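You operate a simulated robot arm through the tools that you are given. There is no shell and no other tool.

You run a simulated robot arm. Do the job below in one go: nothing can be reset, and whatever is moved stays where it is left.

TASK
Put things in order on the top of the short plywood bench. At the end: the yellow round adapter stands where the red square adapter stood; the teal mic flag (marked "QIRWATEL") is on the ear mix board; the red square adapter stands where the banded red windshield stood; the banded red windshield stands where the teal mic flag stood; the teal cable tie tub (marked "TIES") stands on top of the bagged line card; whatever was shut is shut again. Leave all else as you found it, and nothing knocked over.

It is judged by the outcome, as a careful person would: the job done as asked, and still so three seconds after it is handed in. It fails if anything else is knocked over, pushed out of place, dropped, spilled or broken.

THE ROBOT
A 6-joint arm with a two-finger gripper, fixed in place. Base frame: the origin is at the foot of the arm, x ahead of it, y to its left, z up; the work surface is at about z = 0. Units: mm, rad, N and s.
With the tool pointing down near the work surface it reaches from about 180 to 480 mm from the base axis. Its first joint turns from -1.152 to 1.152 rad. Payload 1.76 kg.
The TCP is the grasp point between the finger pads, 29 mm short of the fingertips. In the tool frame z runs along the fingers and y along their closing line. The gripper opens to 82 mm; its body begins 58 mm behind the TCP.
Orientation is told as [roll, pitch, yaw] about the base's x, y, z axes, in that order, counted from this pose: with the fingers straight down and closing along the base's y, the tool's x points along the base's -x, its y along +y and its z along -z.

THE INTERFACE
- The arm moves only by the tool move_arm. Its argument "steps" is a list of rows, each an object of numbers (a shift or turn left out is 0, a gripper value left out holds the last): "dx", "dy", "dz": the shift along the tool's x, y, z in units of 400 mm (1.0 is 400 mm); "ax", "ay", "az": the turn, a rotation vector about the tool's x, y, z in units of 90 degrees (1.0 is 90 degrees); "claw": the opening, from 0 (shut) to 1 (fully open). In form: [{"dx": .., "dy": .., "dz": .., "ax": .., "ay": .., "az": .., "claw": ..}, ...]. A call has 1 to 20 rows; each row is the pose to reach, as a shift and turn from the pose commanded when the call began, along the tool's axes at that moment. A call with a number of a shift or a turn outside -1 to 1 is refused whole. Rows are played at 5 a second. More than 50 mm and 0.15 rad between two rows, or a gripper value outside its range, and nothing of the call is played. Where a pose cannot be reached the arm comes as near as it can. A force on the tool above 40 N (or 10 N above the force at the start of the call, whichever is more), or a blocked arm, ends the call early, and 0.2 s more pass. Each finger travels about 203.5 mm/s and halts on what it meets, pressing with about 34 N; the grip force reading is that of the motor and also rises with nothing between the fingers. The clock runs only during rows and for 0.2 s after the last one: add rows that repeat a pose to give the fingers time. It gives the time, the measured TCP pose, the force on the tool (base axes), the opening and the grip force at its end, in the units of the frame above (readings bear some noise), with the torque about the TCP (base axes, N m) and any sound that the robot's microphone picked up, and new pictures: "show" is both (left out), scene, wrist or none.
- Cameras (640 x 400 px; columns grow to the right, rows downward): "scene" is fixed at [36.1, 340, 421.7]; the picture's right is [-0.72, -0.69, 0.00], its down [-0.38, 0.40, -0.83] and it looks along [0.57, -0.60, -0.55] (base axes); focal length 214 px, centre (320, 200). "wrist" rides on the gripper at [79, 4, -89] in the tool frame; the picture's right is [-0.05, 1.00, 0.00], its down [-0.71, -0.04, -0.71] and it looks along [-0.71, -0.04, 0.71] (tool axes); focal length 256 px, centre (320, 200). There is no depth. A picture from a camera that has moved, and an enlarged one, comes with that camera's place and axes in the base frame and with its lens. The place of the scene camera against the robot may be out by one fixed shift of up to 25 mm in any direction.
- close_up(camera, box): a new picture of the part [left, top, right, bottom] of that camera's present view, enlarged. The clock stands still meanwhile.
- sign_off(): hands the job in; it is judged then, once.

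Nothing tells you positions but the pictures and the camera data. Unless the task says otherwise, let go and move clear before handing in.

The tools are called after "Emit:" by a JSON object that holds its "method" and its "body". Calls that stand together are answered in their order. move_arm: Moves the arm, as the interface text tells. Its arguments: {"type":"object","properties":{"steps":{"type":"array","items":{"type":"object","properties":{"dx":{"type":"number"},"dy":{"type":"number"},"dz":{"type":"number"},"ax":{"type":"number"},"ay":{"type":"number"},"az":{"type":"number"},"claw":{"type":"number"}}}},"show":{"type":"string","enum":["both","scene","wrist","none"]}},"required":["steps"]} The other tools are called the same way: close_up (camera, box) takes an enlarged picture of a part of a camera's view; sign_off () hands the job in.

At the start:

```text
clock: 0.0
ee_pos: [281.2, 94.0, 316.9]
tool_rot: [0.001, 0.0, 0.002]
contact_force: [0.4, 0.6, -0.5]
wrist_torque: [0.01, -0.02, 0.01]
finger_gap: 81.9
grasp_force: 0.2
```

scene: 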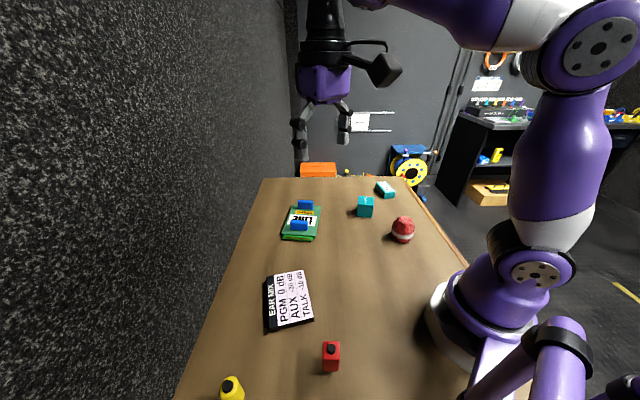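
wrist: 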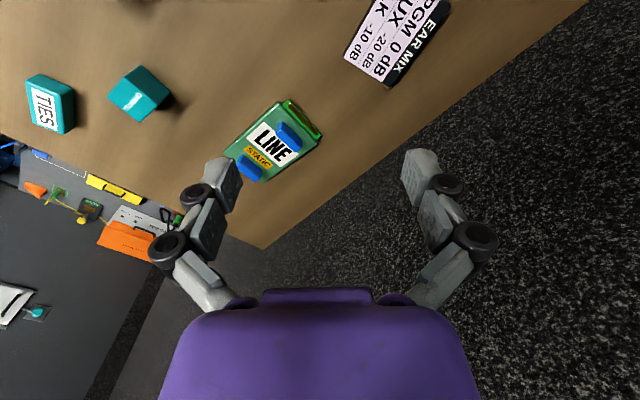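

I see a plywood bench with a green line card, the ear mix board, a red square adapter, a yellow round adapter, a teal cube (probably the mic flag), the teal TIES tub and a banded red windshield. I'll take close-ups before I move anything.

Emit:
{"method": "close_up", "body": {"camera": "scene", "box": [250, 160, 450, 285]}}

Emit:
{"method": "close_up", "body": {"camera": "scene", "box": [180, 260, 380, 400]}}

Emit:
{"method": "close_up", "body": {"camera": "wrist", "box": [0, 0, 320, 200]}}

Emit:
{"method": "close_up", "body": {"camera": "wrist", "box": [220, 0, 480, 200]}}

```text
3.20 times, centred on (350, 222) of scene
camera zoom: at [36.1, 340.0, 421.7], right [-0.72, -0.69, 0.0], down [-0.38, 0.4, -0.83], along [0.57, -0.6, -0.55], focal length 686 px, centre (224, 128)
```

zoom: 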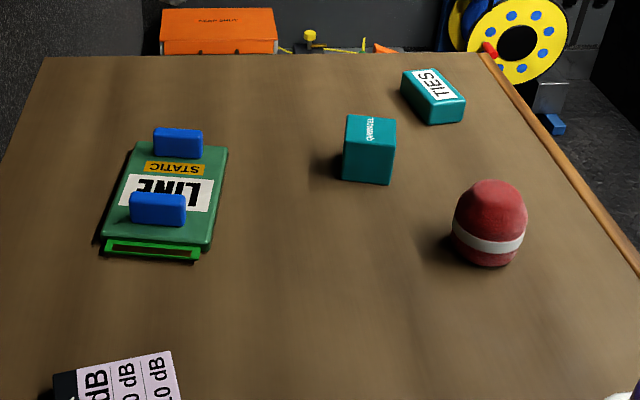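

```text
2.86 times, centred on (280, 330) of scene
camera zoom: at [36.1, 340.0, 421.7], right [-0.72, -0.69, 0.0], down [-0.38, 0.4, -0.83], along [0.57, -0.6, -0.55], focal length 613 px, centre (434, -171)
```

zoom: 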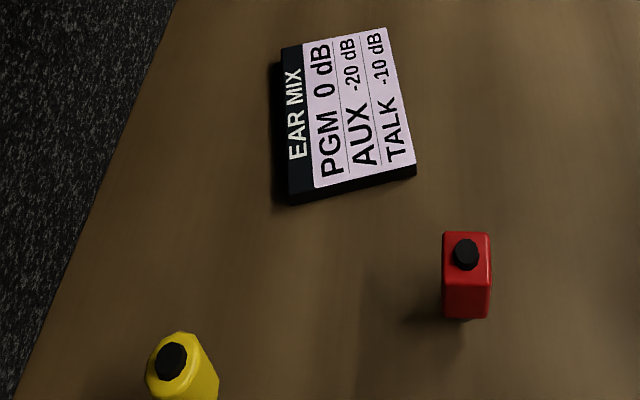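

```text
2.00 times, centred on (160, 100) of wrist
camera zoom: at [202.3, 98.4, 406.4], right [0.05, 1.0, 0.0], down [0.71, -0.04, 0.71], along [0.71, -0.04, -0.71], focal length 512 px, centre (640, 400)
```

zoom: 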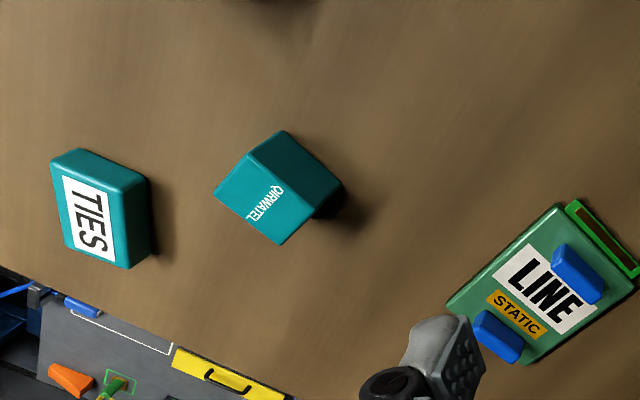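

```text
2.00 times, centred on (350, 100) of wrist
camera zoom: at [202.3, 98.4, 406.4], right [0.05, 1.0, 0.0], down [0.71, -0.04, 0.71], along [0.71, -0.04, -0.71], focal length 512 px, centre (260, 400)
```

zoom: 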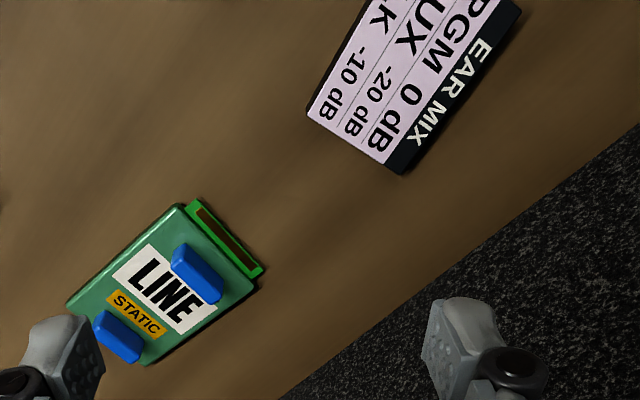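

The layout is clear enough for rough estimates. I'll move to a better viewpoint to get accurate positions for the line card, the teal cube and the tub.

Emit:
{"method": "move_arm", "body": {"steps": [{"dx": 0.02, "dy": -0.08, "dz": 0.04}, {"dx": 0.04, "dy": -0.16, "dz": 0.08}, {"dx": 0.06, "dy": -0.24, "dz": 0.12}, {"dx": 0.0775, "dy": -0.31, "dz": 0.1675}, {"dx": 0.0775, "dy": -0.31, "dz": 0.1675}]}}

```text
clock: 1.2
ee_pos: [251.1, -29.2, 250.7]
tool_rot: [0.001, 0.0, 0.002]
contact_force: [0.4, 0.0, 1.5]
wrist_torque: [0.01, 0.0, 0.0]
finger_gap: 82.1
grasp_force: 0.0
camera wrist: at [172.0, -24.9, 340.3], right [0.05, 1.0, 0.0], down [0.71, -0.04, 0.71], along [0.71, -0.04, -0.71], focal length 256 px, centre (320, 200)
```

scene: 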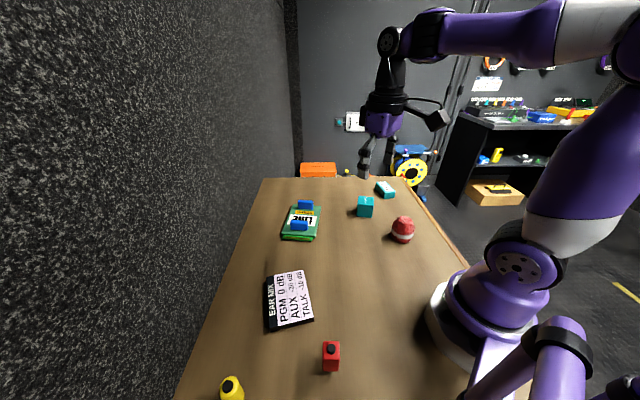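
wrist: 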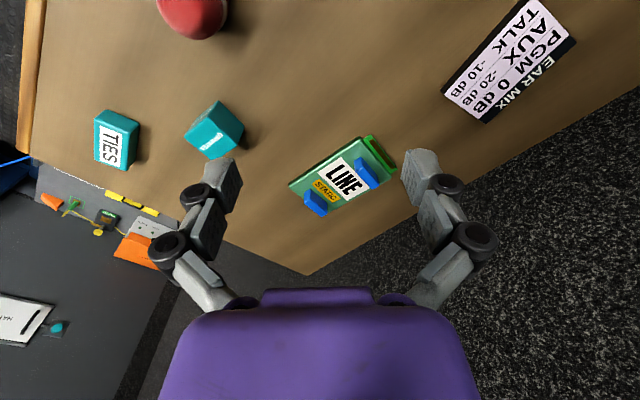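

The wrist view now covers most of the bench. I'll zoom in on the individual items.

Emit:
{"method": "close_up", "body": {"camera": "wrist", "box": [270, 120, 410, 230]}}

Emit:
{"method": "close_up", "body": {"camera": "wrist", "box": [80, 80, 260, 190]}}

Emit:
{"method": "close_up", "body": {"camera": "scene", "box": [270, 190, 340, 250]}}

```text
3.64 times, centred on (340, 175) of wrist
camera zoom: at [172.0, -24.9, 340.3], right [0.05, 1.0, 0.0], down [0.71, -0.04, 0.71], along [0.71, -0.04, -0.71], focal length 931 px, centre (247, 291)
```

zoom: 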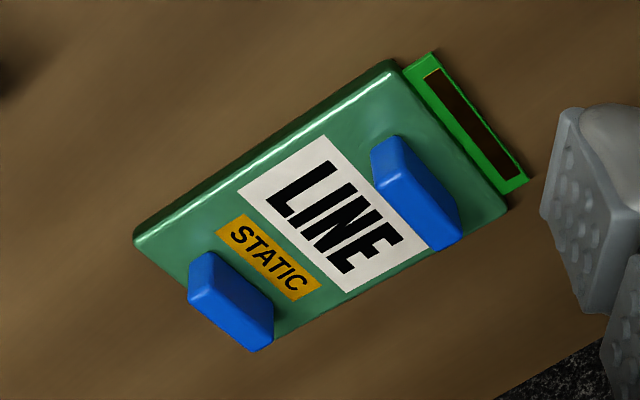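

```text
3.56 times, centred on (170, 135) of wrist
camera zoom: at [172.0, -24.9, 340.3], right [0.05, 1.0, 0.0], down [0.71, -0.04, 0.71], along [0.71, -0.04, -0.71], focal length 910 px, centre (853, 431)
```

zoom: 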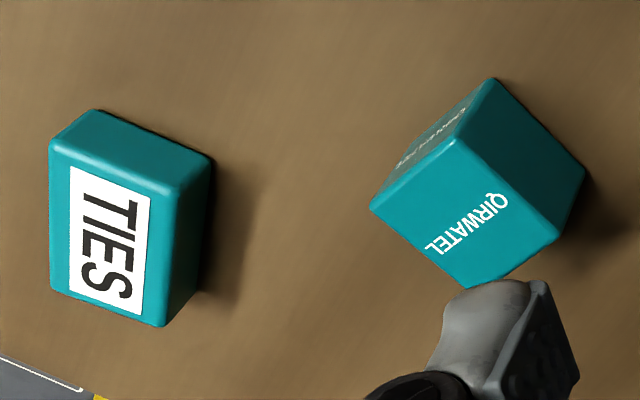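

```text
6.67 times, centred on (305, 220) of scene
camera zoom: at [36.1, 340.0, 421.7], right [-0.72, -0.69, 0.0], down [-0.38, 0.4, -0.83], along [0.57, -0.6, -0.55], focal length 1430 px, centre (420, 67)
```

zoom: 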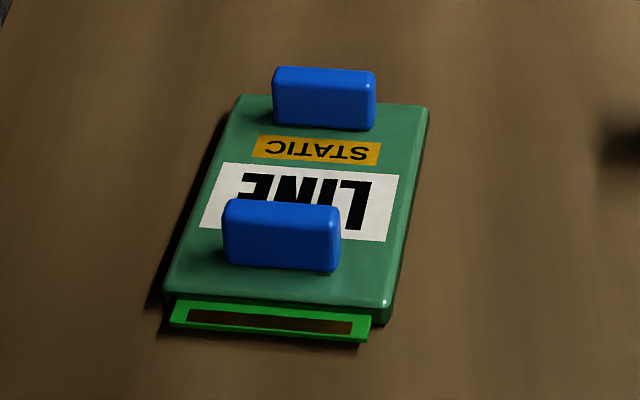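

The blue blocks look like fixed features on the line card. The tub sits near (361, -331), the flag cube near (348, -178) and the card centre near (454, -6). Next I'll look at the other half of the bench.

Emit:
{"method": "move_arm", "body": {"steps": [{"dx": 0.02, "dy": 0.095}, {"dx": 0.042, "dy": 0.19}, {"dx": 0.063, "dy": 0.285}, {"dx": 0.085, "dy": 0.38}, {"dx": 0.106, "dy": 0.475}, {"dx": 0.1275, "dy": 0.5725}, {"dx": 0.1275, "dy": 0.5725}]}}

```text
clock: 2.8
ee_pos: [198.0, 197.0, 247.3]
tool_rot: [0.003, 0.0, 0.0]
contact_force: [0.4, 0.0, -0.3]
wrist_torque: [0.01, -0.03, 0.0]
finger_gap: 82.0
grasp_force: 0.1
camera wrist: at [119.6, 201.0, 338.0], right [0.05, 1.0, 0.0], down [0.71, -0.04, 0.71], along [0.71, -0.04, -0.71], focal length 256 px, centre (320, 200)
```

scene: 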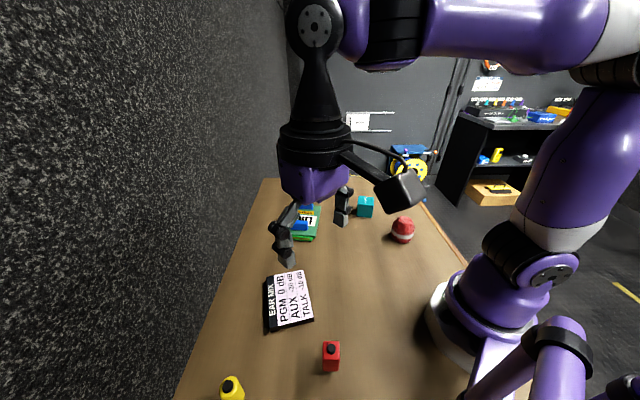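
wrist: 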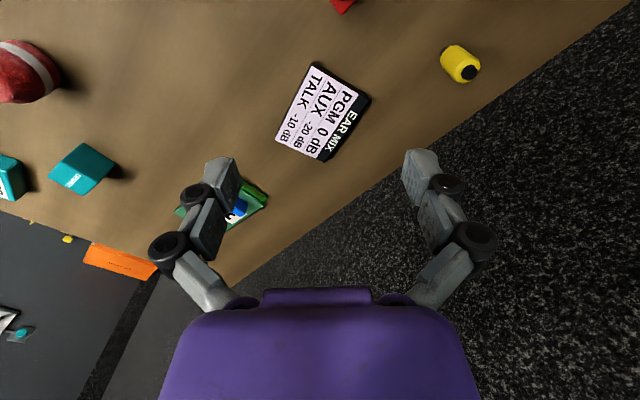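

The board and the yellow adapter are visible, but the red adapter is at the edge of the view. I'll move back and up to see it properly.

Emit:
{"method": "move_arm", "body": {"steps": [{"dx": 0.04, "dy": 0.0, "dz": -0.03}, {"dx": 0.08, "dy": 0.0, "dz": -0.06}, {"dx": 0.13, "dy": 0.0, "dz": -0.08}, {"dx": 0.13, "dy": 0.0, "dz": -0.08}]}}

Emit:
{"method": "close_up", "body": {"camera": "wrist", "box": [260, 0, 520, 190]}}

Emit:
{"method": "close_up", "body": {"camera": "wrist", "box": [0, 0, 200, 200]}}

```text
clock: 3.8
ee_pos: [146.1, 196.5, 283.0]
tool_rot: [0.001, 0.0, 0.003]
contact_force: [0.0, -0.4, 0.6]
wrist_torque: [0.0, -0.01, -0.02]
finger_gap: 81.9
grasp_force: 0.0
camera wrist: at [68.1, 200.9, 372.9], right [0.05, 1.0, 0.0], down [0.71, -0.04, 0.71], along [0.71, -0.04, -0.71], focal length 256 px, centre (320, 200)
```

scene: 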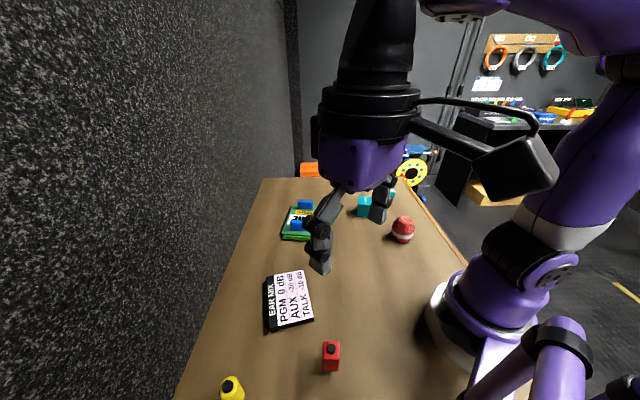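
wrist: 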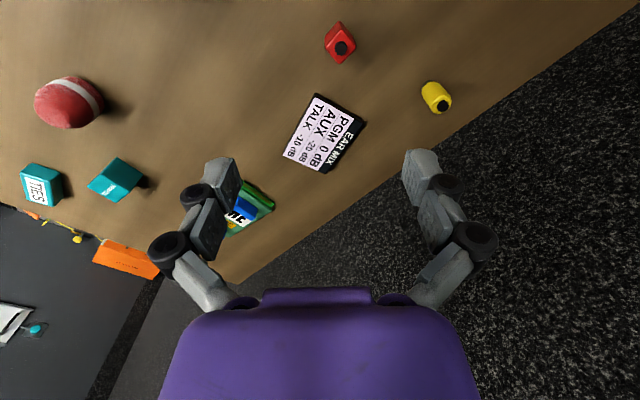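

```text
2.11 times, centred on (390, 95) of wrist
camera zoom: at [68.1, 200.9, 372.9], right [0.05, 1.0, 0.0], down [0.71, -0.04, 0.71], along [0.71, -0.04, -0.71], focal length 539 px, centre (173, 421)
```

zoom: 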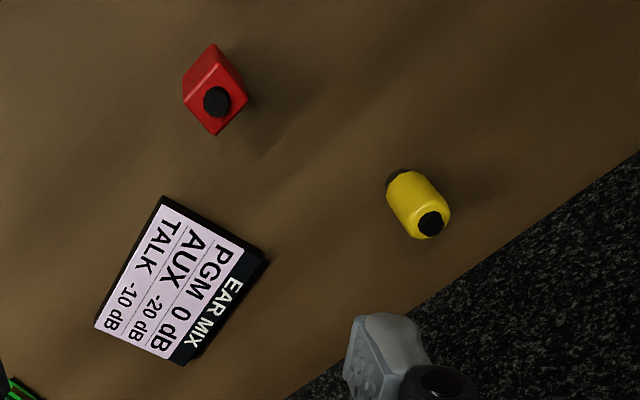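

```text
2.00 times, centred on (100, 100) of wrist
camera zoom: at [68.1, 200.9, 372.9], right [0.05, 1.0, 0.0], down [0.71, -0.04, 0.71], along [0.71, -0.04, -0.71], focal length 512 px, centre (760, 400)
```

zoom: 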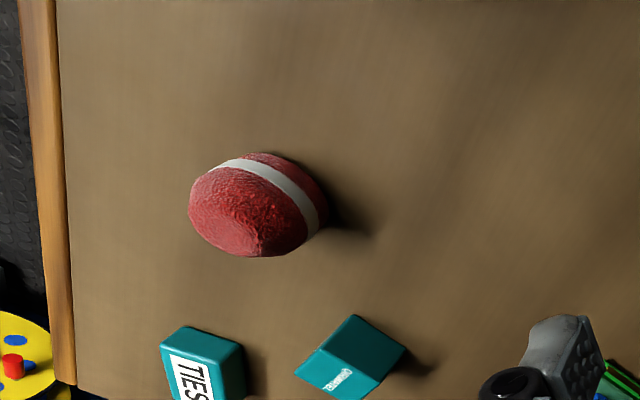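

I now have estimates for everything. The board is at about (290, 192), the red adapter about (152, 221), the yellow about (225, 352) and the windshield about (202, -145). First I'll move above the mic flag with the gripper yawed to match its edges.

Emit:
{"method": "move_arm", "body": {"steps": [{"dx": -0.05, "dy": -0.094, "dz": 0.03, "az": -0.034}, {"dx": -0.1, "dy": -0.188, "dz": 0.06, "az": -0.068}, {"dx": -0.15, "dy": -0.282, "dz": 0.09, "az": -0.102}, {"dx": -0.2, "dy": -0.376, "dz": 0.12, "az": -0.136}, {"dx": -0.25, "dy": -0.47, "dz": 0.15, "az": -0.17}, {"dx": -0.3, "dy": -0.564, "dz": 0.18, "az": -0.204}, {"dx": -0.35, "dy": -0.658, "dz": 0.21, "az": -0.238}, {"dx": -0.4, "dy": -0.752, "dz": 0.24, "az": -0.272}, {"dx": -0.45, "dy": -0.846, "dz": 0.27, "az": -0.306}, {"dx": -0.502, "dy": -0.94, "dz": 0.3, "az": -0.342}, {"dx": -0.502, "dy": -0.94, "dz": 0.3, "az": -0.342}, {"dx": -0.502, "dy": -0.94, "dz": 0.3, "az": -0.342}]}}

```text
clock: 6.4
ee_pos: [348.9, -178.3, 161.8]
tool_rot: [0.002, -0.003, 0.539]
contact_force: [-0.1, -0.6, 0.1]
wrist_torque: [0.0, 0.0, -0.01]
finger_gap: 82.0
grasp_force: 0.0
camera wrist: at [279.6, -214.8, 251.8], right [-0.47, 0.88, 0.0], down [0.63, 0.33, 0.71], along [0.63, 0.33, -0.71], focal length 256 px, centre (320, 200)
```

scene: 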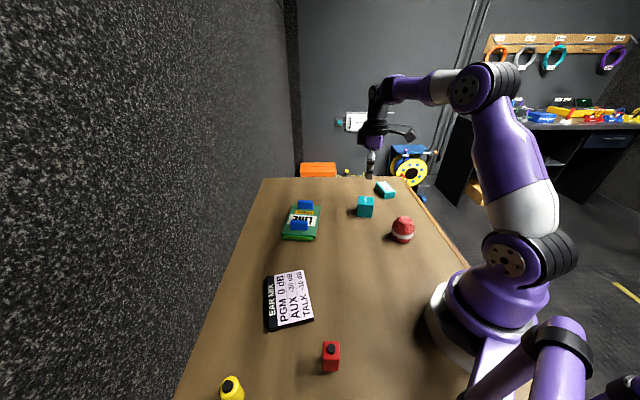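
wrist: 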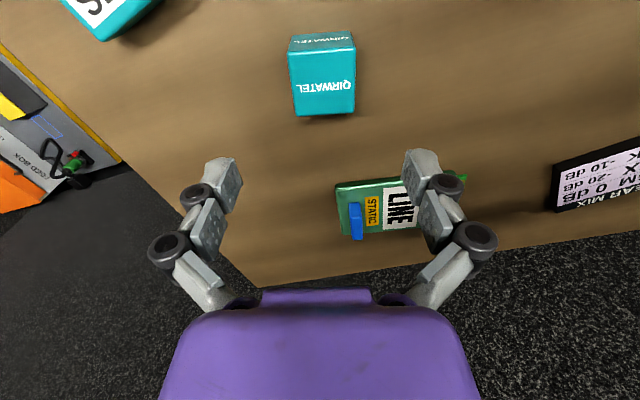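

Emit:
{"method": "close_up", "body": {"camera": "wrist", "box": [260, 20, 380, 130]}}

Emit:
{"method": "close_up", "body": {"camera": "wrist", "box": [300, 140, 500, 265]}}

```text
3.64 times, centred on (320, 75) of wrist
camera zoom: at [279.6, -214.8, 251.8], right [-0.47, 0.88, 0.0], down [0.63, 0.33, 0.71], along [0.63, 0.33, -0.71], focal length 931 px, centre (320, 654)
```

zoom: 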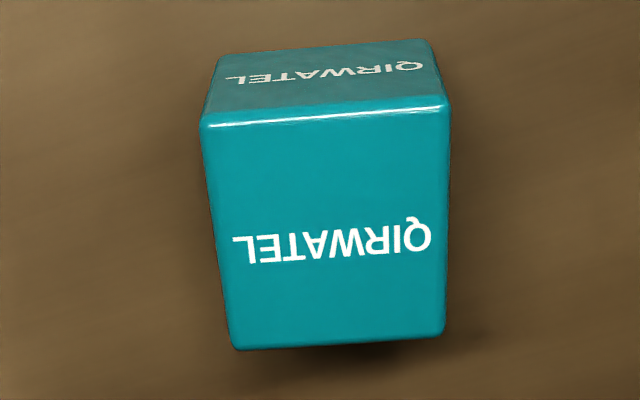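

```text
3.20 times, centred on (400, 202) of wrist
camera zoom: at [279.6, -214.8, 251.8], right [-0.47, 0.88, 0.0], down [0.63, 0.33, 0.71], along [0.63, 0.33, -0.71], focal length 819 px, centre (64, 192)
```

zoom: 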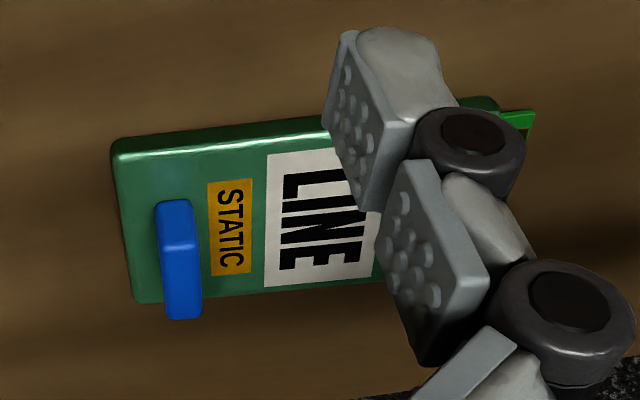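

The flag is aligned with the gripper, and its centre is about 2.6 mm along the tool's +y. I'll descend around it now.

Emit:
{"method": "move_arm", "body": {"steps": [{"dy": 0.0065, "dz": 0.08}, {"dy": 0.0065, "dz": 0.16}, {"dy": 0.0065, "dz": 0.24}, {"dy": 0.0065, "dz": 0.29}, {"dy": 0.0065, "dz": 0.318}, {"dy": 0.0065, "dz": 0.318}]}}

```text
clock: 7.8
ee_pos: [347.0, -174.3, 34.1]
tool_rot: [0.0, -0.002, 0.537]
contact_force: [-0.8, -0.1, -0.2]
wrist_torque: [0.0, 0.0, 0.01]
finger_gap: 82.1
grasp_force: 0.0
camera wrist: at [276.8, -211.1, 124.3], right [-0.47, 0.88, 0.0], down [0.63, 0.33, 0.71], along [0.63, 0.33, -0.71], focal length 256 px, centre (320, 200)
```

scene: 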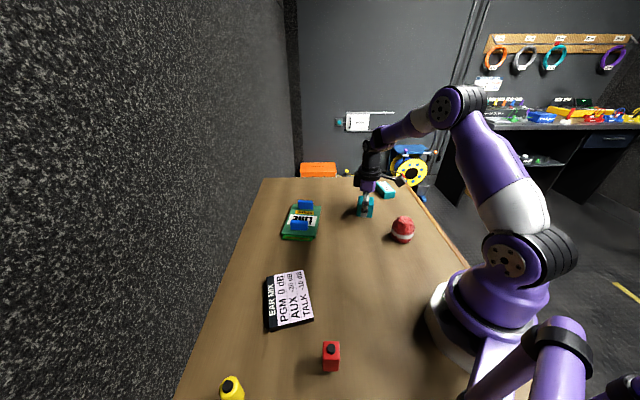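
wrist: 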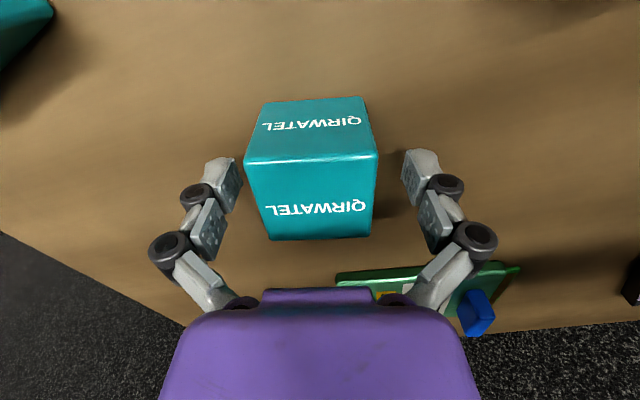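

The flag is between the fingers, about 2 mm to the −y side. I'll centre on it and close, noting its original spot as (348, -176).

Emit:
{"method": "move_arm", "body": {"steps": [{"dy": -0.005}, {"dy": -0.005}, {"dy": -0.005, "claw": 0.7}, {"dy": -0.005, "claw": 0.5}, {"dy": -0.005, "claw": 0.4}, {"dy": -0.005, "claw": 0.3}, {"dy": -0.005, "claw": 0.3}], "show": "wrist"}}

```text
clock: 9.4
ee_pos: [348.3, -175.6, 34.6]
tool_rot: [0.0, -0.002, 0.539]
contact_force: [-0.3, -0.1, 14.0]
wrist_torque: [0.03, 0.01, 0.03]
finger_gap: 48.6
grasp_force: 34.2
camera wrist: at [276.9, -212.4, 125.2], right [-0.47, 0.88, 0.0], down [0.62, 0.33, 0.71], along [0.63, 0.33, -0.71], focal length 256 px, centre (320, 200)
```

wrist: 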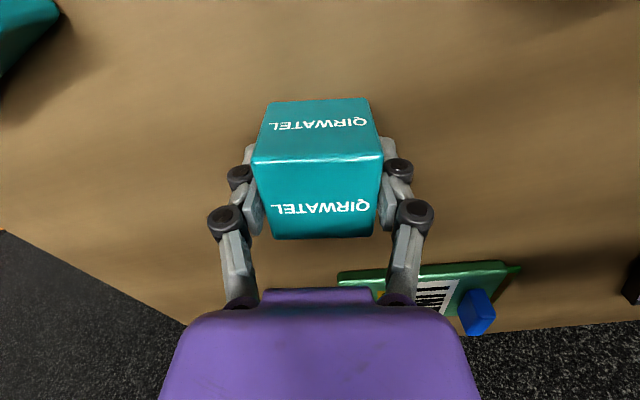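

The grip is firm, with a 48.6 mm gap and 34 N. I'll lift it straight up.

Emit:
{"method": "move_arm", "body": {"steps": [{"dz": -0.02}, {"dz": -0.08}, {"dz": -0.16}, {"dz": -0.24}, {"dz": -0.32}, {"dz": -0.32}]}}

```text
clock: 10.8
ee_pos: [347.5, -178.4, 162.4]
tool_rot: [0.001, -0.002, 0.537]
contact_force: [-0.2, 0.3, 0.0]
wrist_torque: [-0.03, -0.04, -0.05]
finger_gap: 49.1
grasp_force: 34.5
camera wrist: at [277.8, -215.5, 252.2], right [-0.47, 0.88, 0.0], down [0.63, 0.33, 0.71], along [0.63, 0.33, -0.71], focal length 256 px, centre (320, 200)
```

scene: 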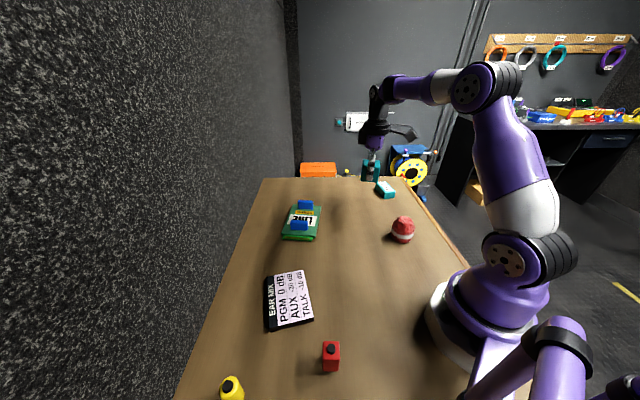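
wrist: 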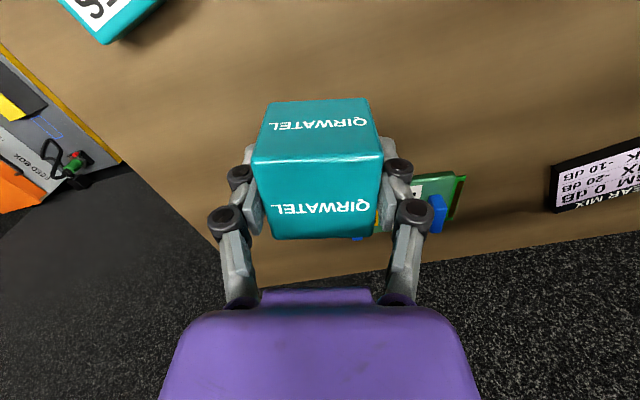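

The flag is lifted and held securely. I'll carry it over to the ear mix board, turning it to line up with the board.

Emit:
{"method": "move_arm", "body": {"steps": [{"dx": -0.039, "dy": 0.0966, "dz": -0.02, "az": -0.033}, {"dx": -0.078, "dy": 0.193, "dz": -0.02, "az": -0.066}, {"dx": -0.117, "dy": 0.29, "dz": -0.02, "az": -0.099}, {"dx": -0.156, "dy": 0.386, "dz": -0.02, "az": -0.132}, {"dx": -0.195, "dy": 0.483, "dz": -0.02, "az": -0.165}, {"dx": -0.234, "dy": 0.58, "dz": -0.02, "az": -0.198}, {"dx": -0.273, "dy": 0.676, "dz": -0.02, "az": -0.231}, {"dx": -0.312, "dy": 0.773, "dz": -0.02, "az": -0.264}, {"dx": -0.3505, "dy": 0.869, "dz": -0.02, "az": -0.297}, {"dx": -0.3505, "dy": 0.869, "dz": -0.02, "az": -0.297}, {"dx": -0.3505, "dy": 0.869, "dz": -0.02, "az": -0.297}]}}

```text
clock: 13.2
ee_pos: [291.3, 194.1, 169.8]
tool_rot: [0.0, -0.002, 1.006]
contact_force: [0.4, -0.2, -1.0]
wrist_torque: [-0.01, 0.02, 0.0]
finger_gap: 48.9
grasp_force: 34.2
camera wrist: at [245.1, 129.4, 259.2], right [-0.81, 0.58, 0.0], down [0.41, 0.58, 0.71], along [0.41, 0.58, -0.71], focal length 256 px, centre (320, 200)
```

scene: 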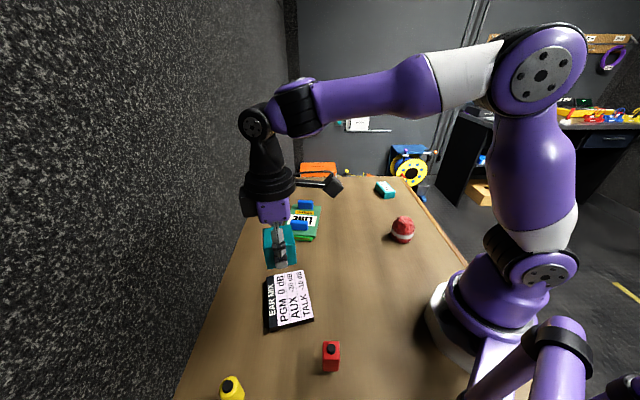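
wrist: 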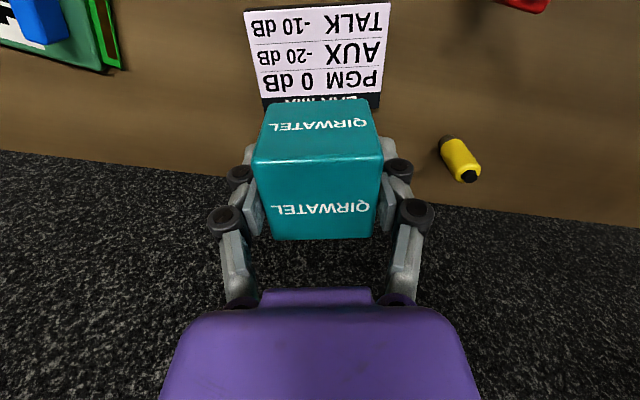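

Emit:
{"method": "close_up", "body": {"camera": "wrist", "box": [230, 0, 410, 112]}}

Emit:
{"method": "close_up", "body": {"camera": "scene", "box": [250, 220, 370, 380]}}

Emit:
{"method": "close_up", "body": {"camera": "wrist", "box": [420, 120, 520, 190]}}

```text
3.56 times, centred on (320, 56) of wrist
camera zoom: at [245.1, 129.4, 259.2], right [-0.81, 0.58, 0.0], down [0.41, 0.58, 0.71], along [0.41, 0.58, -0.71], focal length 910 px, centre (320, 712)
```

zoom: 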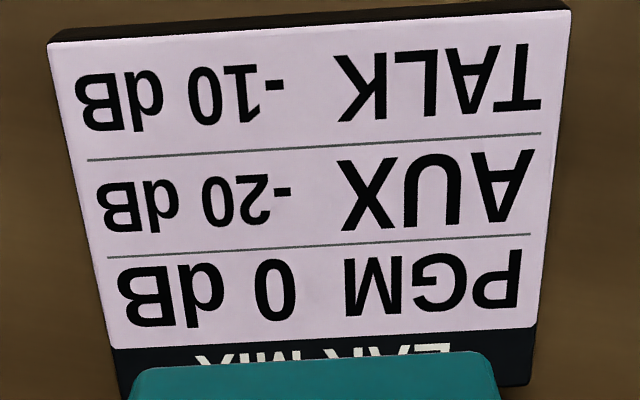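

```text
2.50 times, centred on (310, 300) of scene
camera zoom: at [36.1, 340.0, 421.7], right [-0.72, -0.69, 0.0], down [-0.38, 0.4, -0.83], along [0.57, -0.6, -0.55], focal length 536 px, centre (345, -50)
```

zoom: 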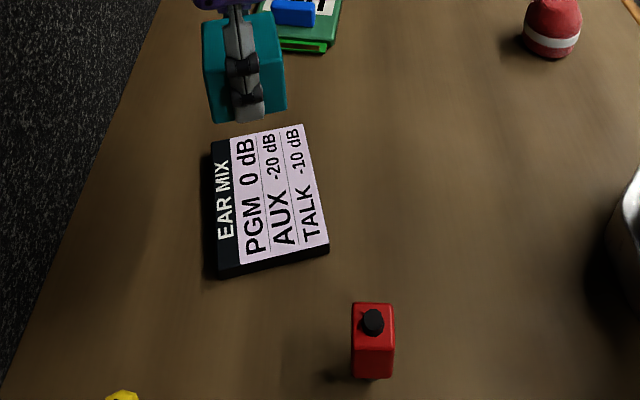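

```text
5.71 times, centred on (470, 155) of wrist
camera zoom: at [245.1, 129.4, 259.2], right [-0.81, 0.58, 0.0], down [0.41, 0.58, 0.71], along [0.41, 0.58, -0.71], focal length 1463 px, centre (-537, 457)
```

zoom: 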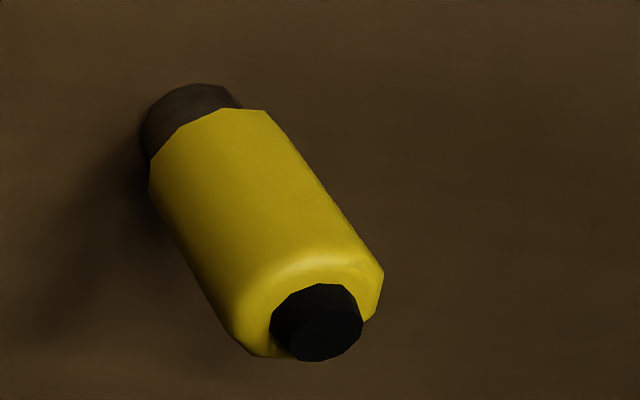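

The board lines up with the tool and its centre is within 2 mm. I'll lower the flag to just above it.

Emit:
{"method": "move_arm", "body": {"steps": [{"dx": 0.005, "dy": -0.002, "dz": 0.08}, {"dx": 0.005, "dy": -0.002, "dz": 0.16}, {"dx": 0.005, "dy": -0.002, "dz": 0.24}, {"dx": 0.005, "dy": -0.002, "dz": 0.29}, {"dx": 0.005, "dy": -0.002, "dz": 0.29}]}}

Emit:
{"method": "close_up", "body": {"camera": "scene", "box": [240, 220, 360, 350]}}

```text
clock: 14.4
ee_pos: [289.0, 193.1, 55.2]
tool_rot: [0.0, 0.0, 1.006]
contact_force: [0.0, -0.1, -0.7]
wrist_torque: [0.01, 0.01, 0.02]
finger_gap: 48.7
grasp_force: 34.4
camera wrist: at [243.0, 127.4, 143.7], right [-0.81, 0.58, 0.0], down [0.41, 0.57, 0.71], along [0.41, 0.58, -0.71], focal length 256 px, centre (320, 200)
```

scene: 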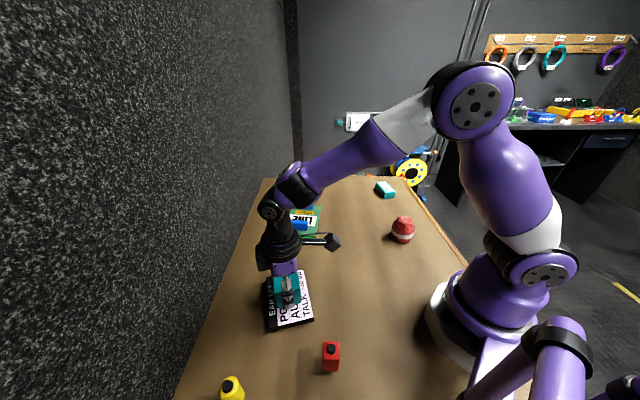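
wrist: 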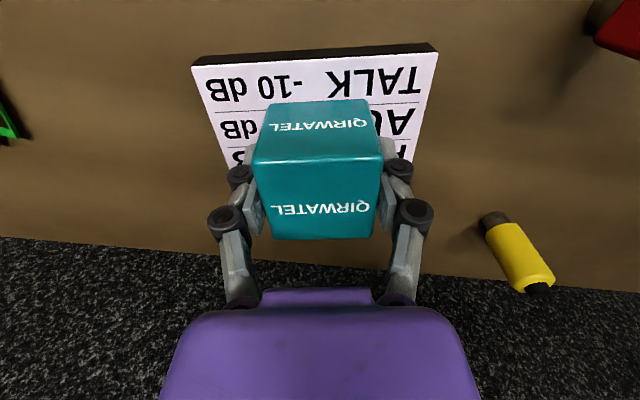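

```text
3.08 times, centred on (300, 285) of scene
camera zoom: at [36.1, 340.0, 421.7], right [-0.72, -0.69, 0.0], down [-0.38, 0.4, -0.83], along [0.57, -0.6, -0.55], focal length 660 px, centre (382, -62)
```

zoom: 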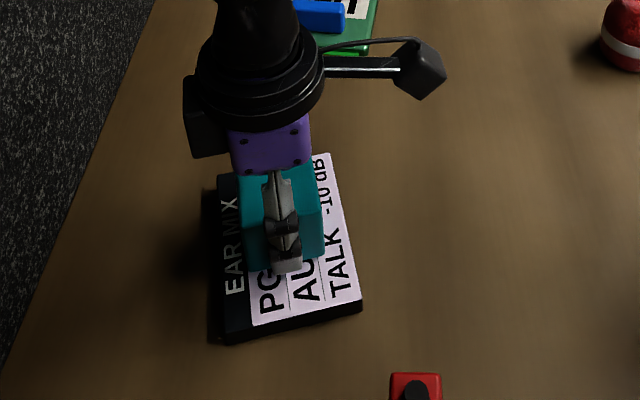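

Emit:
{"method": "move_arm", "body": {"steps": [{"dz": 0.005}, {"dz": 0.01}, {"dz": 0.0125}, {"dz": 0.0125}], "show": "wrist"}}

```text
clock: 15.4
ee_pos: [289.4, 192.7, 51.0]
tool_rot: [-0.002, -0.003, 1.004]
contact_force: [-2.7, -0.1, 23.7]
wrist_torque: [-0.04, 0.13, -0.01]
finger_gap: 49.1
grasp_force: 33.9
camera wrist: at [243.7, 128.0, 140.1], right [-0.81, 0.58, 0.0], down [0.41, 0.57, 0.71], along [0.41, 0.58, -0.7], focal length 256 px, centre (320, 200)
```

wrist: 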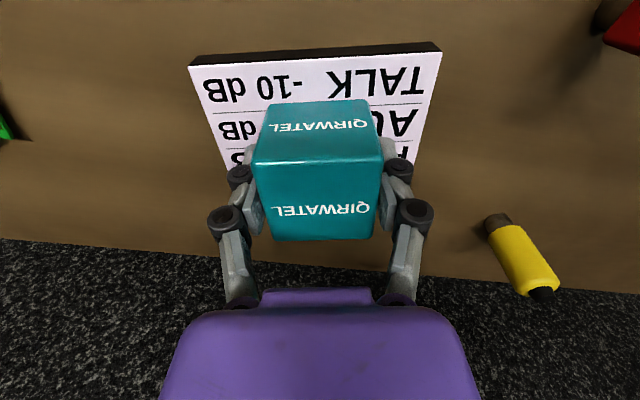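

The flag is resting on the board, with 24 N of contact at z=51. I'll ease off about 1 mm, open the gripper and rise clear.

Emit:
{"method": "move_arm", "body": {"steps": [{"dz": -0.0025}, {"dz": -0.003, "claw": 0.62}, {"dz": -0.003, "claw": 0.75}, {"dz": -0.003, "claw": 0.9}, {"dz": -0.003, "claw": 0.9}], "show": "wrist"}}

```text
clock: 16.6
ee_pos: [288.3, 192.4, 50.4]
tool_rot: [0.0, -0.002, 1.005]
contact_force: [-0.2, 0.5, -0.3]
wrist_torque: [0.03, 0.02, -0.01]
finger_gap: 73.7
grasp_force: 0.1
camera wrist: at [242.9, 126.8, 141.0], right [-0.81, 0.58, 0.0], down [0.41, 0.57, 0.71], along [0.41, 0.58, -0.71], focal length 256 px, centre (320, 200)
```

wrist: 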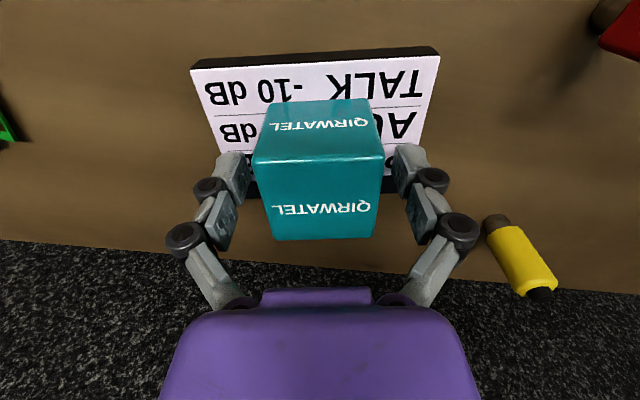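

Emit:
{"method": "move_arm", "body": {"steps": [{"dz": -0.03}, {"dz": -0.1}, {"dz": -0.2}, {"dz": -0.31}, {"dz": -0.31}]}}

```text
clock: 17.8
ee_pos: [288.0, 192.0, 175.7]
tool_rot: [0.0, -0.002, 1.004]
contact_force: [-0.3, 0.3, -0.2]
wrist_torque: [0.0, 0.03, 0.0]
finger_gap: 73.8
grasp_force: 0.1
camera wrist: at [241.7, 127.9, 265.2], right [-0.81, 0.58, 0.0], down [0.41, 0.57, 0.71], along [0.41, 0.58, -0.71], focal length 256 px, centre (320, 200)
```

scene: 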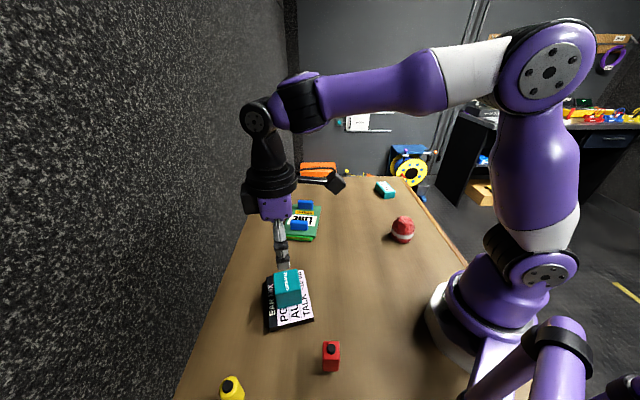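
wrist: 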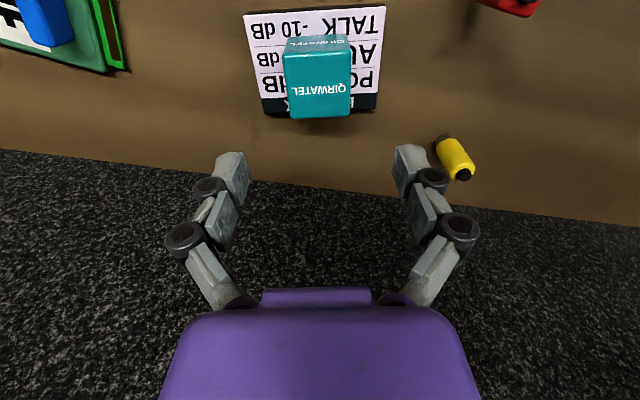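

The flag is standing on the board. Next is the windshield, so I'll move above its estimated spot at (202, -145).

Emit:
{"method": "move_arm", "body": {"steps": [{"dx": 0.0688, "dy": -0.0226, "dz": -0.03, "az": 0.0797, "claw": 1}, {"dx": 0.1376, "dy": -0.0452, "dz": -0.06, "az": 0.1594, "claw": 1}, {"dx": 0.2064, "dy": -0.0678, "dz": -0.075, "az": 0.2391}, {"dx": 0.2752, "dy": -0.0904, "dz": -0.075, "az": 0.3188}, {"dx": 0.344, "dy": -0.113, "dz": -0.075, "az": 0.3985}, {"dx": 0.4128, "dy": -0.1356, "dz": -0.075, "az": 0.4782}, {"dx": 0.4816, "dy": -0.1582, "dz": -0.075, "az": 0.5579}, {"dx": 0.5504, "dy": -0.1808, "dz": -0.075, "az": 0.6376}, {"dx": 0.6192, "dy": -0.2034, "dz": -0.075, "az": 0.7173}, {"dx": 0.688, "dy": -0.226, "dz": -0.075, "az": 0.797}, {"dx": 0.7568, "dy": -0.2486, "dz": -0.075, "az": 0.877}, {"dx": 0.826, "dy": -0.271, "dz": -0.075, "az": 0.957}, {"dx": 0.826, "dy": -0.271, "dz": -0.075, "az": 0.957}, {"dx": 0.826, "dy": -0.271, "dz": -0.075, "az": 0.957}]}}

```text
clock: 20.8
ee_pos: [204.0, -145.4, 204.5]
tool_rot: [0.001, 0.001, -0.5]
contact_force: [-0.2, -0.2, 0.4]
wrist_torque: [0.0, 0.02, -0.01]
finger_gap: 81.8
grasp_force: 0.1
camera wrist: at [137.1, -104.9, 294.2], right [0.52, 0.85, 0.0], down [0.6, -0.37, 0.71], along [0.6, -0.37, -0.71], focal length 256 px, centre (320, 200)
```

scene: 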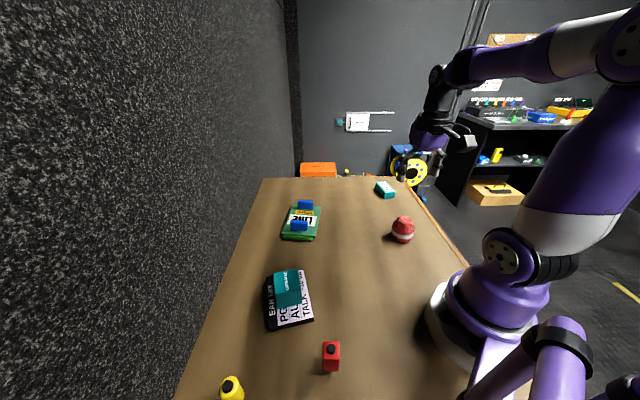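
wrist: 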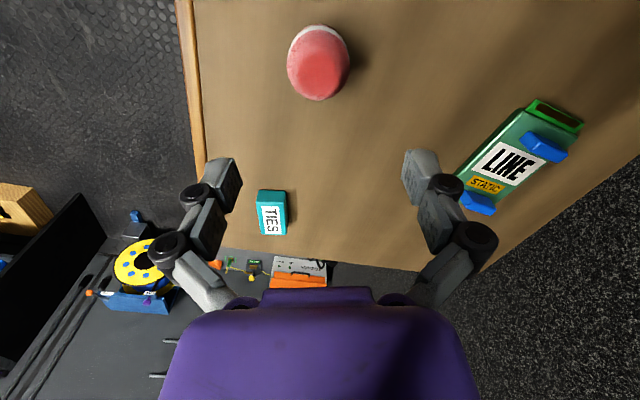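

Emit:
{"method": "close_up", "body": {"camera": "wrist", "box": [270, 10, 370, 110]}}

Emit:
{"method": "close_up", "body": {"camera": "scene", "box": [375, 200, 435, 250]}}

```text
4.00 times, centred on (320, 60) of wrist
camera zoom: at [137.1, -104.9, 294.2], right [0.52, 0.85, 0.0], down [0.6, -0.37, 0.71], along [0.6, -0.37, -0.71], focal length 1024 px, centre (320, 760)
```

zoom: 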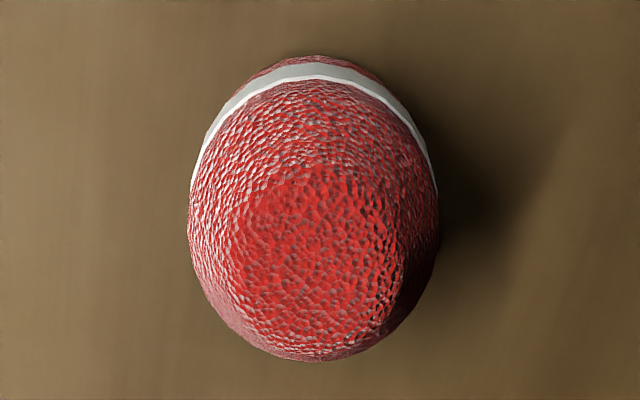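

```text
8.00 times, centred on (405, 225) of scene
camera zoom: at [36.1, 340.0, 421.7], right [-0.72, -0.69, 0.0], down [-0.38, 0.4, -0.83], along [0.57, -0.6, -0.55], focal length 1716 px, centre (-360, 0)
```

zoom: 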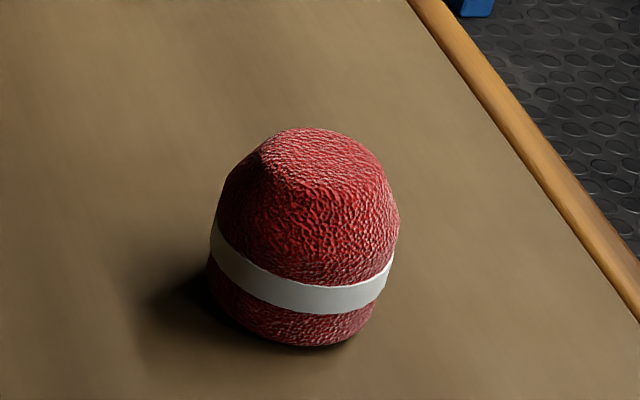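

The windshield is centred under the gripper to within about 2 mm, at (203, -147). I'll descend around it.

Emit:
{"method": "move_arm", "body": {"steps": [{"dy": -0.004, "dz": 0.1}, {"dy": -0.004, "dz": 0.2}, {"dy": -0.004, "dz": 0.29}, {"dy": -0.004, "dz": 0.36}, {"dy": -0.004, "dz": 0.4}, {"dy": -0.004, "dz": 0.425}, {"dy": -0.004, "dz": 0.425}]}}

```text
clock: 22.4
ee_pos: [202.8, -146.7, 33.5]
tool_rot: [0.002, -0.001, -0.498]
contact_force: [-0.2, -0.2, 0.8]
wrist_torque: [-0.01, 0.01, -0.01]
finger_gap: 81.7
grasp_force: 0.1
camera wrist: at [134.4, -104.8, 123.2], right [0.52, 0.85, 0.0], down [0.6, -0.37, 0.71], along [0.6, -0.37, -0.71], focal length 256 px, centre (320, 200)
```

scene: 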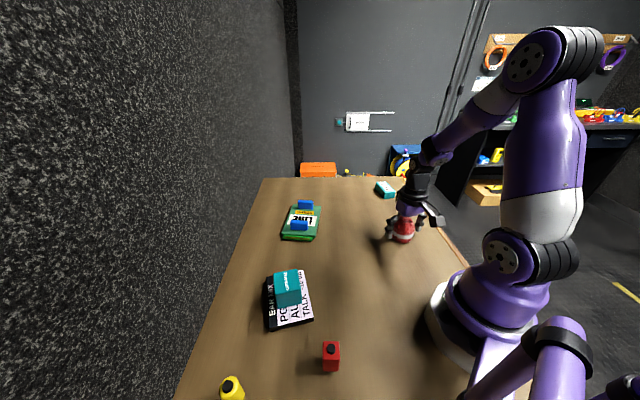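
wrist: 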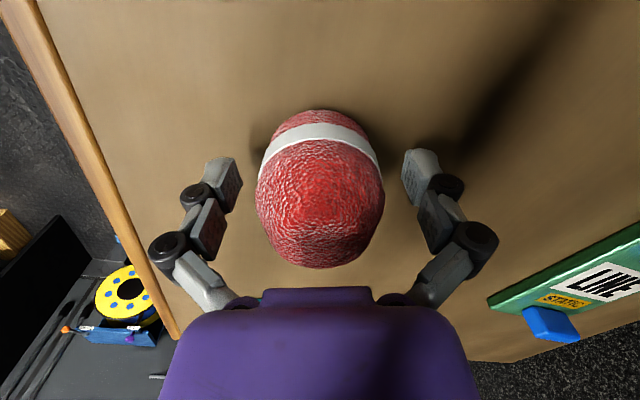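

Emit:
{"method": "move_arm", "body": {"steps": [{"claw": 0.85}, {"claw": 0.7}, {"claw": 0.6}, {"claw": 0.5}, {"claw": 0.4}, {"claw": 0.4}], "show": "wrist"}}

```text
clock: 23.8
ee_pos: [202.6, -146.0, 33.4]
tool_rot: [0.0, -0.003, -0.499]
contact_force: [-0.8, -0.9, 9.5]
wrist_torque: [-0.01, -0.05, -0.03]
finger_gap: 54.0
grasp_force: 33.7
camera wrist: at [134.5, -104.9, 123.5], right [0.52, 0.85, 0.0], down [0.6, -0.37, 0.71], along [0.6, -0.37, -0.71], focal length 256 px, centre (320, 200)
```

wrist: 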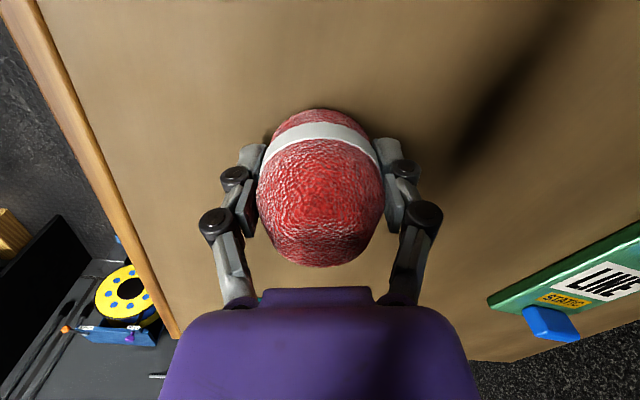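

Gripped at a 54 mm gap. I'll lift carefully and check.

Emit:
{"method": "move_arm", "body": {"steps": [{"dz": -0.02}, {"dz": -0.05}, {"dz": -0.1}, {"dz": -0.1}]}}

```text
clock: 24.8
ee_pos: [203.4, -145.9, 74.6]
tool_rot: [0.004, 0.001, -0.499]
contact_force: [-0.3, 0.4, -0.1]
wrist_torque: [-0.01, 0.0, 0.04]
finger_gap: 54.2
grasp_force: 33.8
camera wrist: at [135.3, -104.4, 165.5], right [0.52, 0.85, 0.0], down [0.6, -0.37, 0.71], along [0.6, -0.37, -0.71], focal length 256 px, centre (320, 200)
```

scene: 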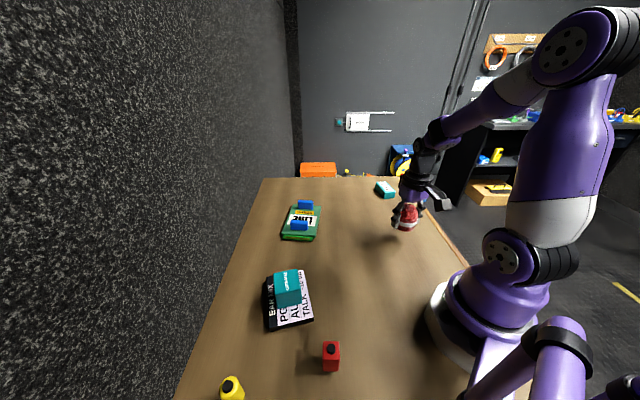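
wrist: 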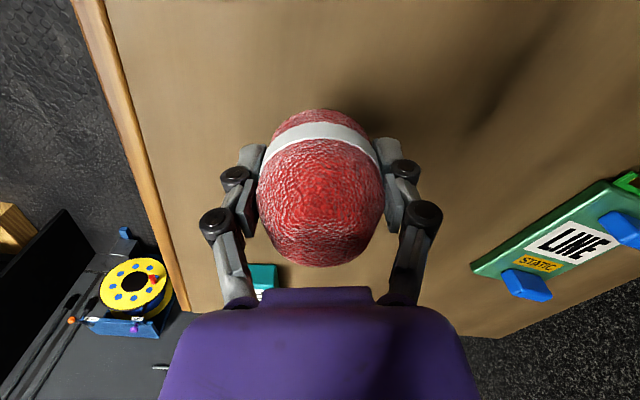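

Emit:
{"method": "move_arm", "body": {"steps": [{"dx": -0.06, "dy": 0.018, "dz": -0.03}, {"dx": -0.14, "dy": 0.042, "dz": -0.0375}, {"dx": -0.22, "dy": 0.066, "dz": -0.0375}, {"dx": -0.29, "dy": 0.087, "dz": -0.0375}, {"dx": -0.3535, "dy": 0.107, "dz": -0.0375}, {"dx": -0.3535, "dy": 0.107, "dz": -0.0375}, {"dx": -0.3535, "dy": 0.107, "dz": -0.0375}]}}

```text
clock: 26.4
ee_pos: [346.4, -175.6, 86.6]
tool_rot: [0.001, 0.0, -0.498]
contact_force: [-0.5, 0.0, 0.3]
wrist_torque: [0.03, 0.0, 0.03]
finger_gap: 54.2
grasp_force: 34.1
camera wrist: at [279.5, -134.0, 176.9], right [0.52, 0.85, 0.0], down [0.6, -0.37, 0.71], along [0.6, -0.37, -0.71], focal length 256 px, centre (320, 200)
```

scene: 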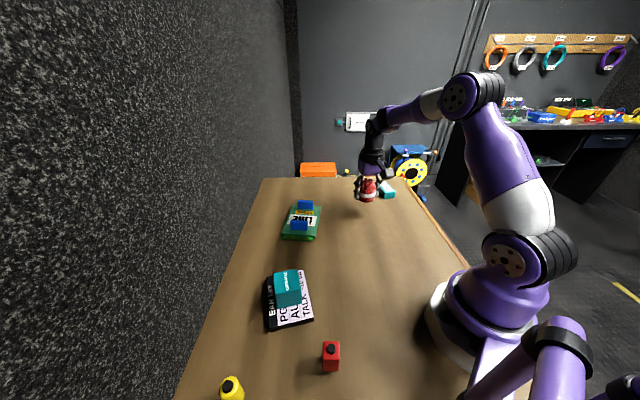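
wrist: 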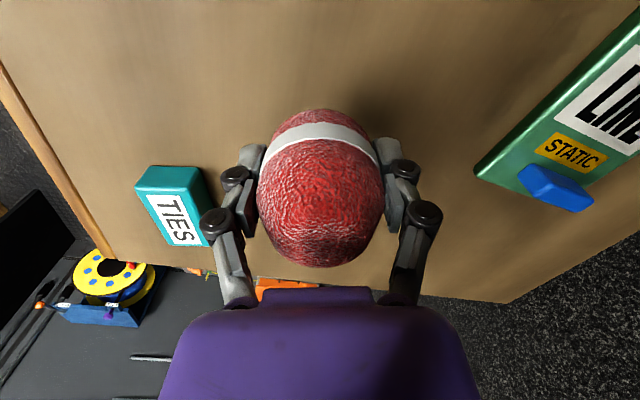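

Emit:
{"method": "move_arm", "body": {"steps": [{"dx": -0.004, "dy": 0.001, "dz": 0.05}, {"dx": -0.004, "dy": 0.001, "dz": 0.1}, {"dx": -0.004, "dy": 0.001, "dz": 0.12}, {"dx": -0.004, "dy": 0.001, "dz": 0.125}, {"dx": -0.004, "dy": 0.001, "dz": 0.13}, {"dx": -0.004, "dy": 0.001, "dz": 0.13}]}}

```text
clock: 27.8
ee_pos: [351.1, -175.7, 37.4]
tool_rot: [0.001, 0.001, -0.5]
contact_force: [1.0, -0.6, 0.2]
wrist_torque: [-0.03, -0.04, -0.02]
finger_gap: 53.8
grasp_force: 34.4
camera wrist: at [282.5, -134.4, 127.2], right [0.52, 0.85, 0.0], down [0.6, -0.37, 0.71], along [0.6, -0.37, -0.71], focal length 256 px, centre (320, 200)
```

scene: 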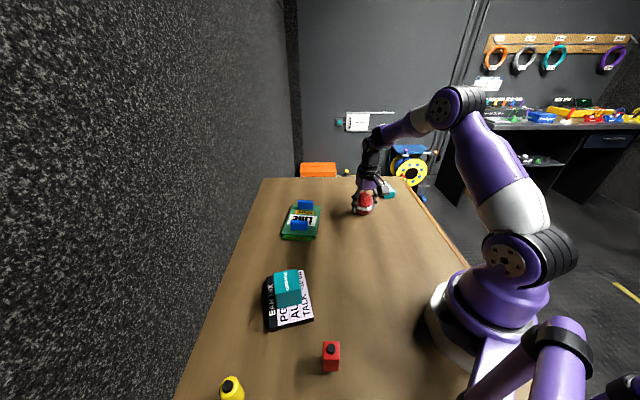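
wrist: 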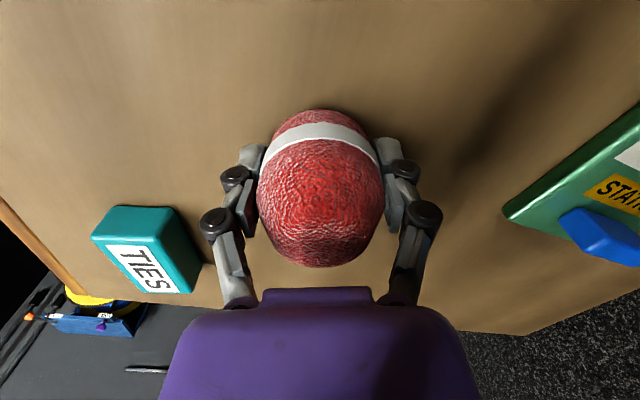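

Emit:
{"method": "move_arm", "body": {"steps": [{"dx": 0.0055, "dy": -0.0038, "dz": 0.004}, {"dx": 0.0055, "dy": -0.0038, "dz": 0.007}, {"dx": 0.0055, "dy": -0.0038, "dz": 0.01}, {"dx": 0.0055, "dy": -0.0038, "dz": 0.01}], "show": "none"}}

```text
clock: 28.8
ee_pos: [347.0, -176.4, 33.1]
tool_rot: [0.002, -0.002, -0.499]
contact_force: [-2.2, -1.8, 6.4]
wrist_torque: [-0.06, 0.07, -0.01]
finger_gap: 54.3
grasp_force: 34.2
```

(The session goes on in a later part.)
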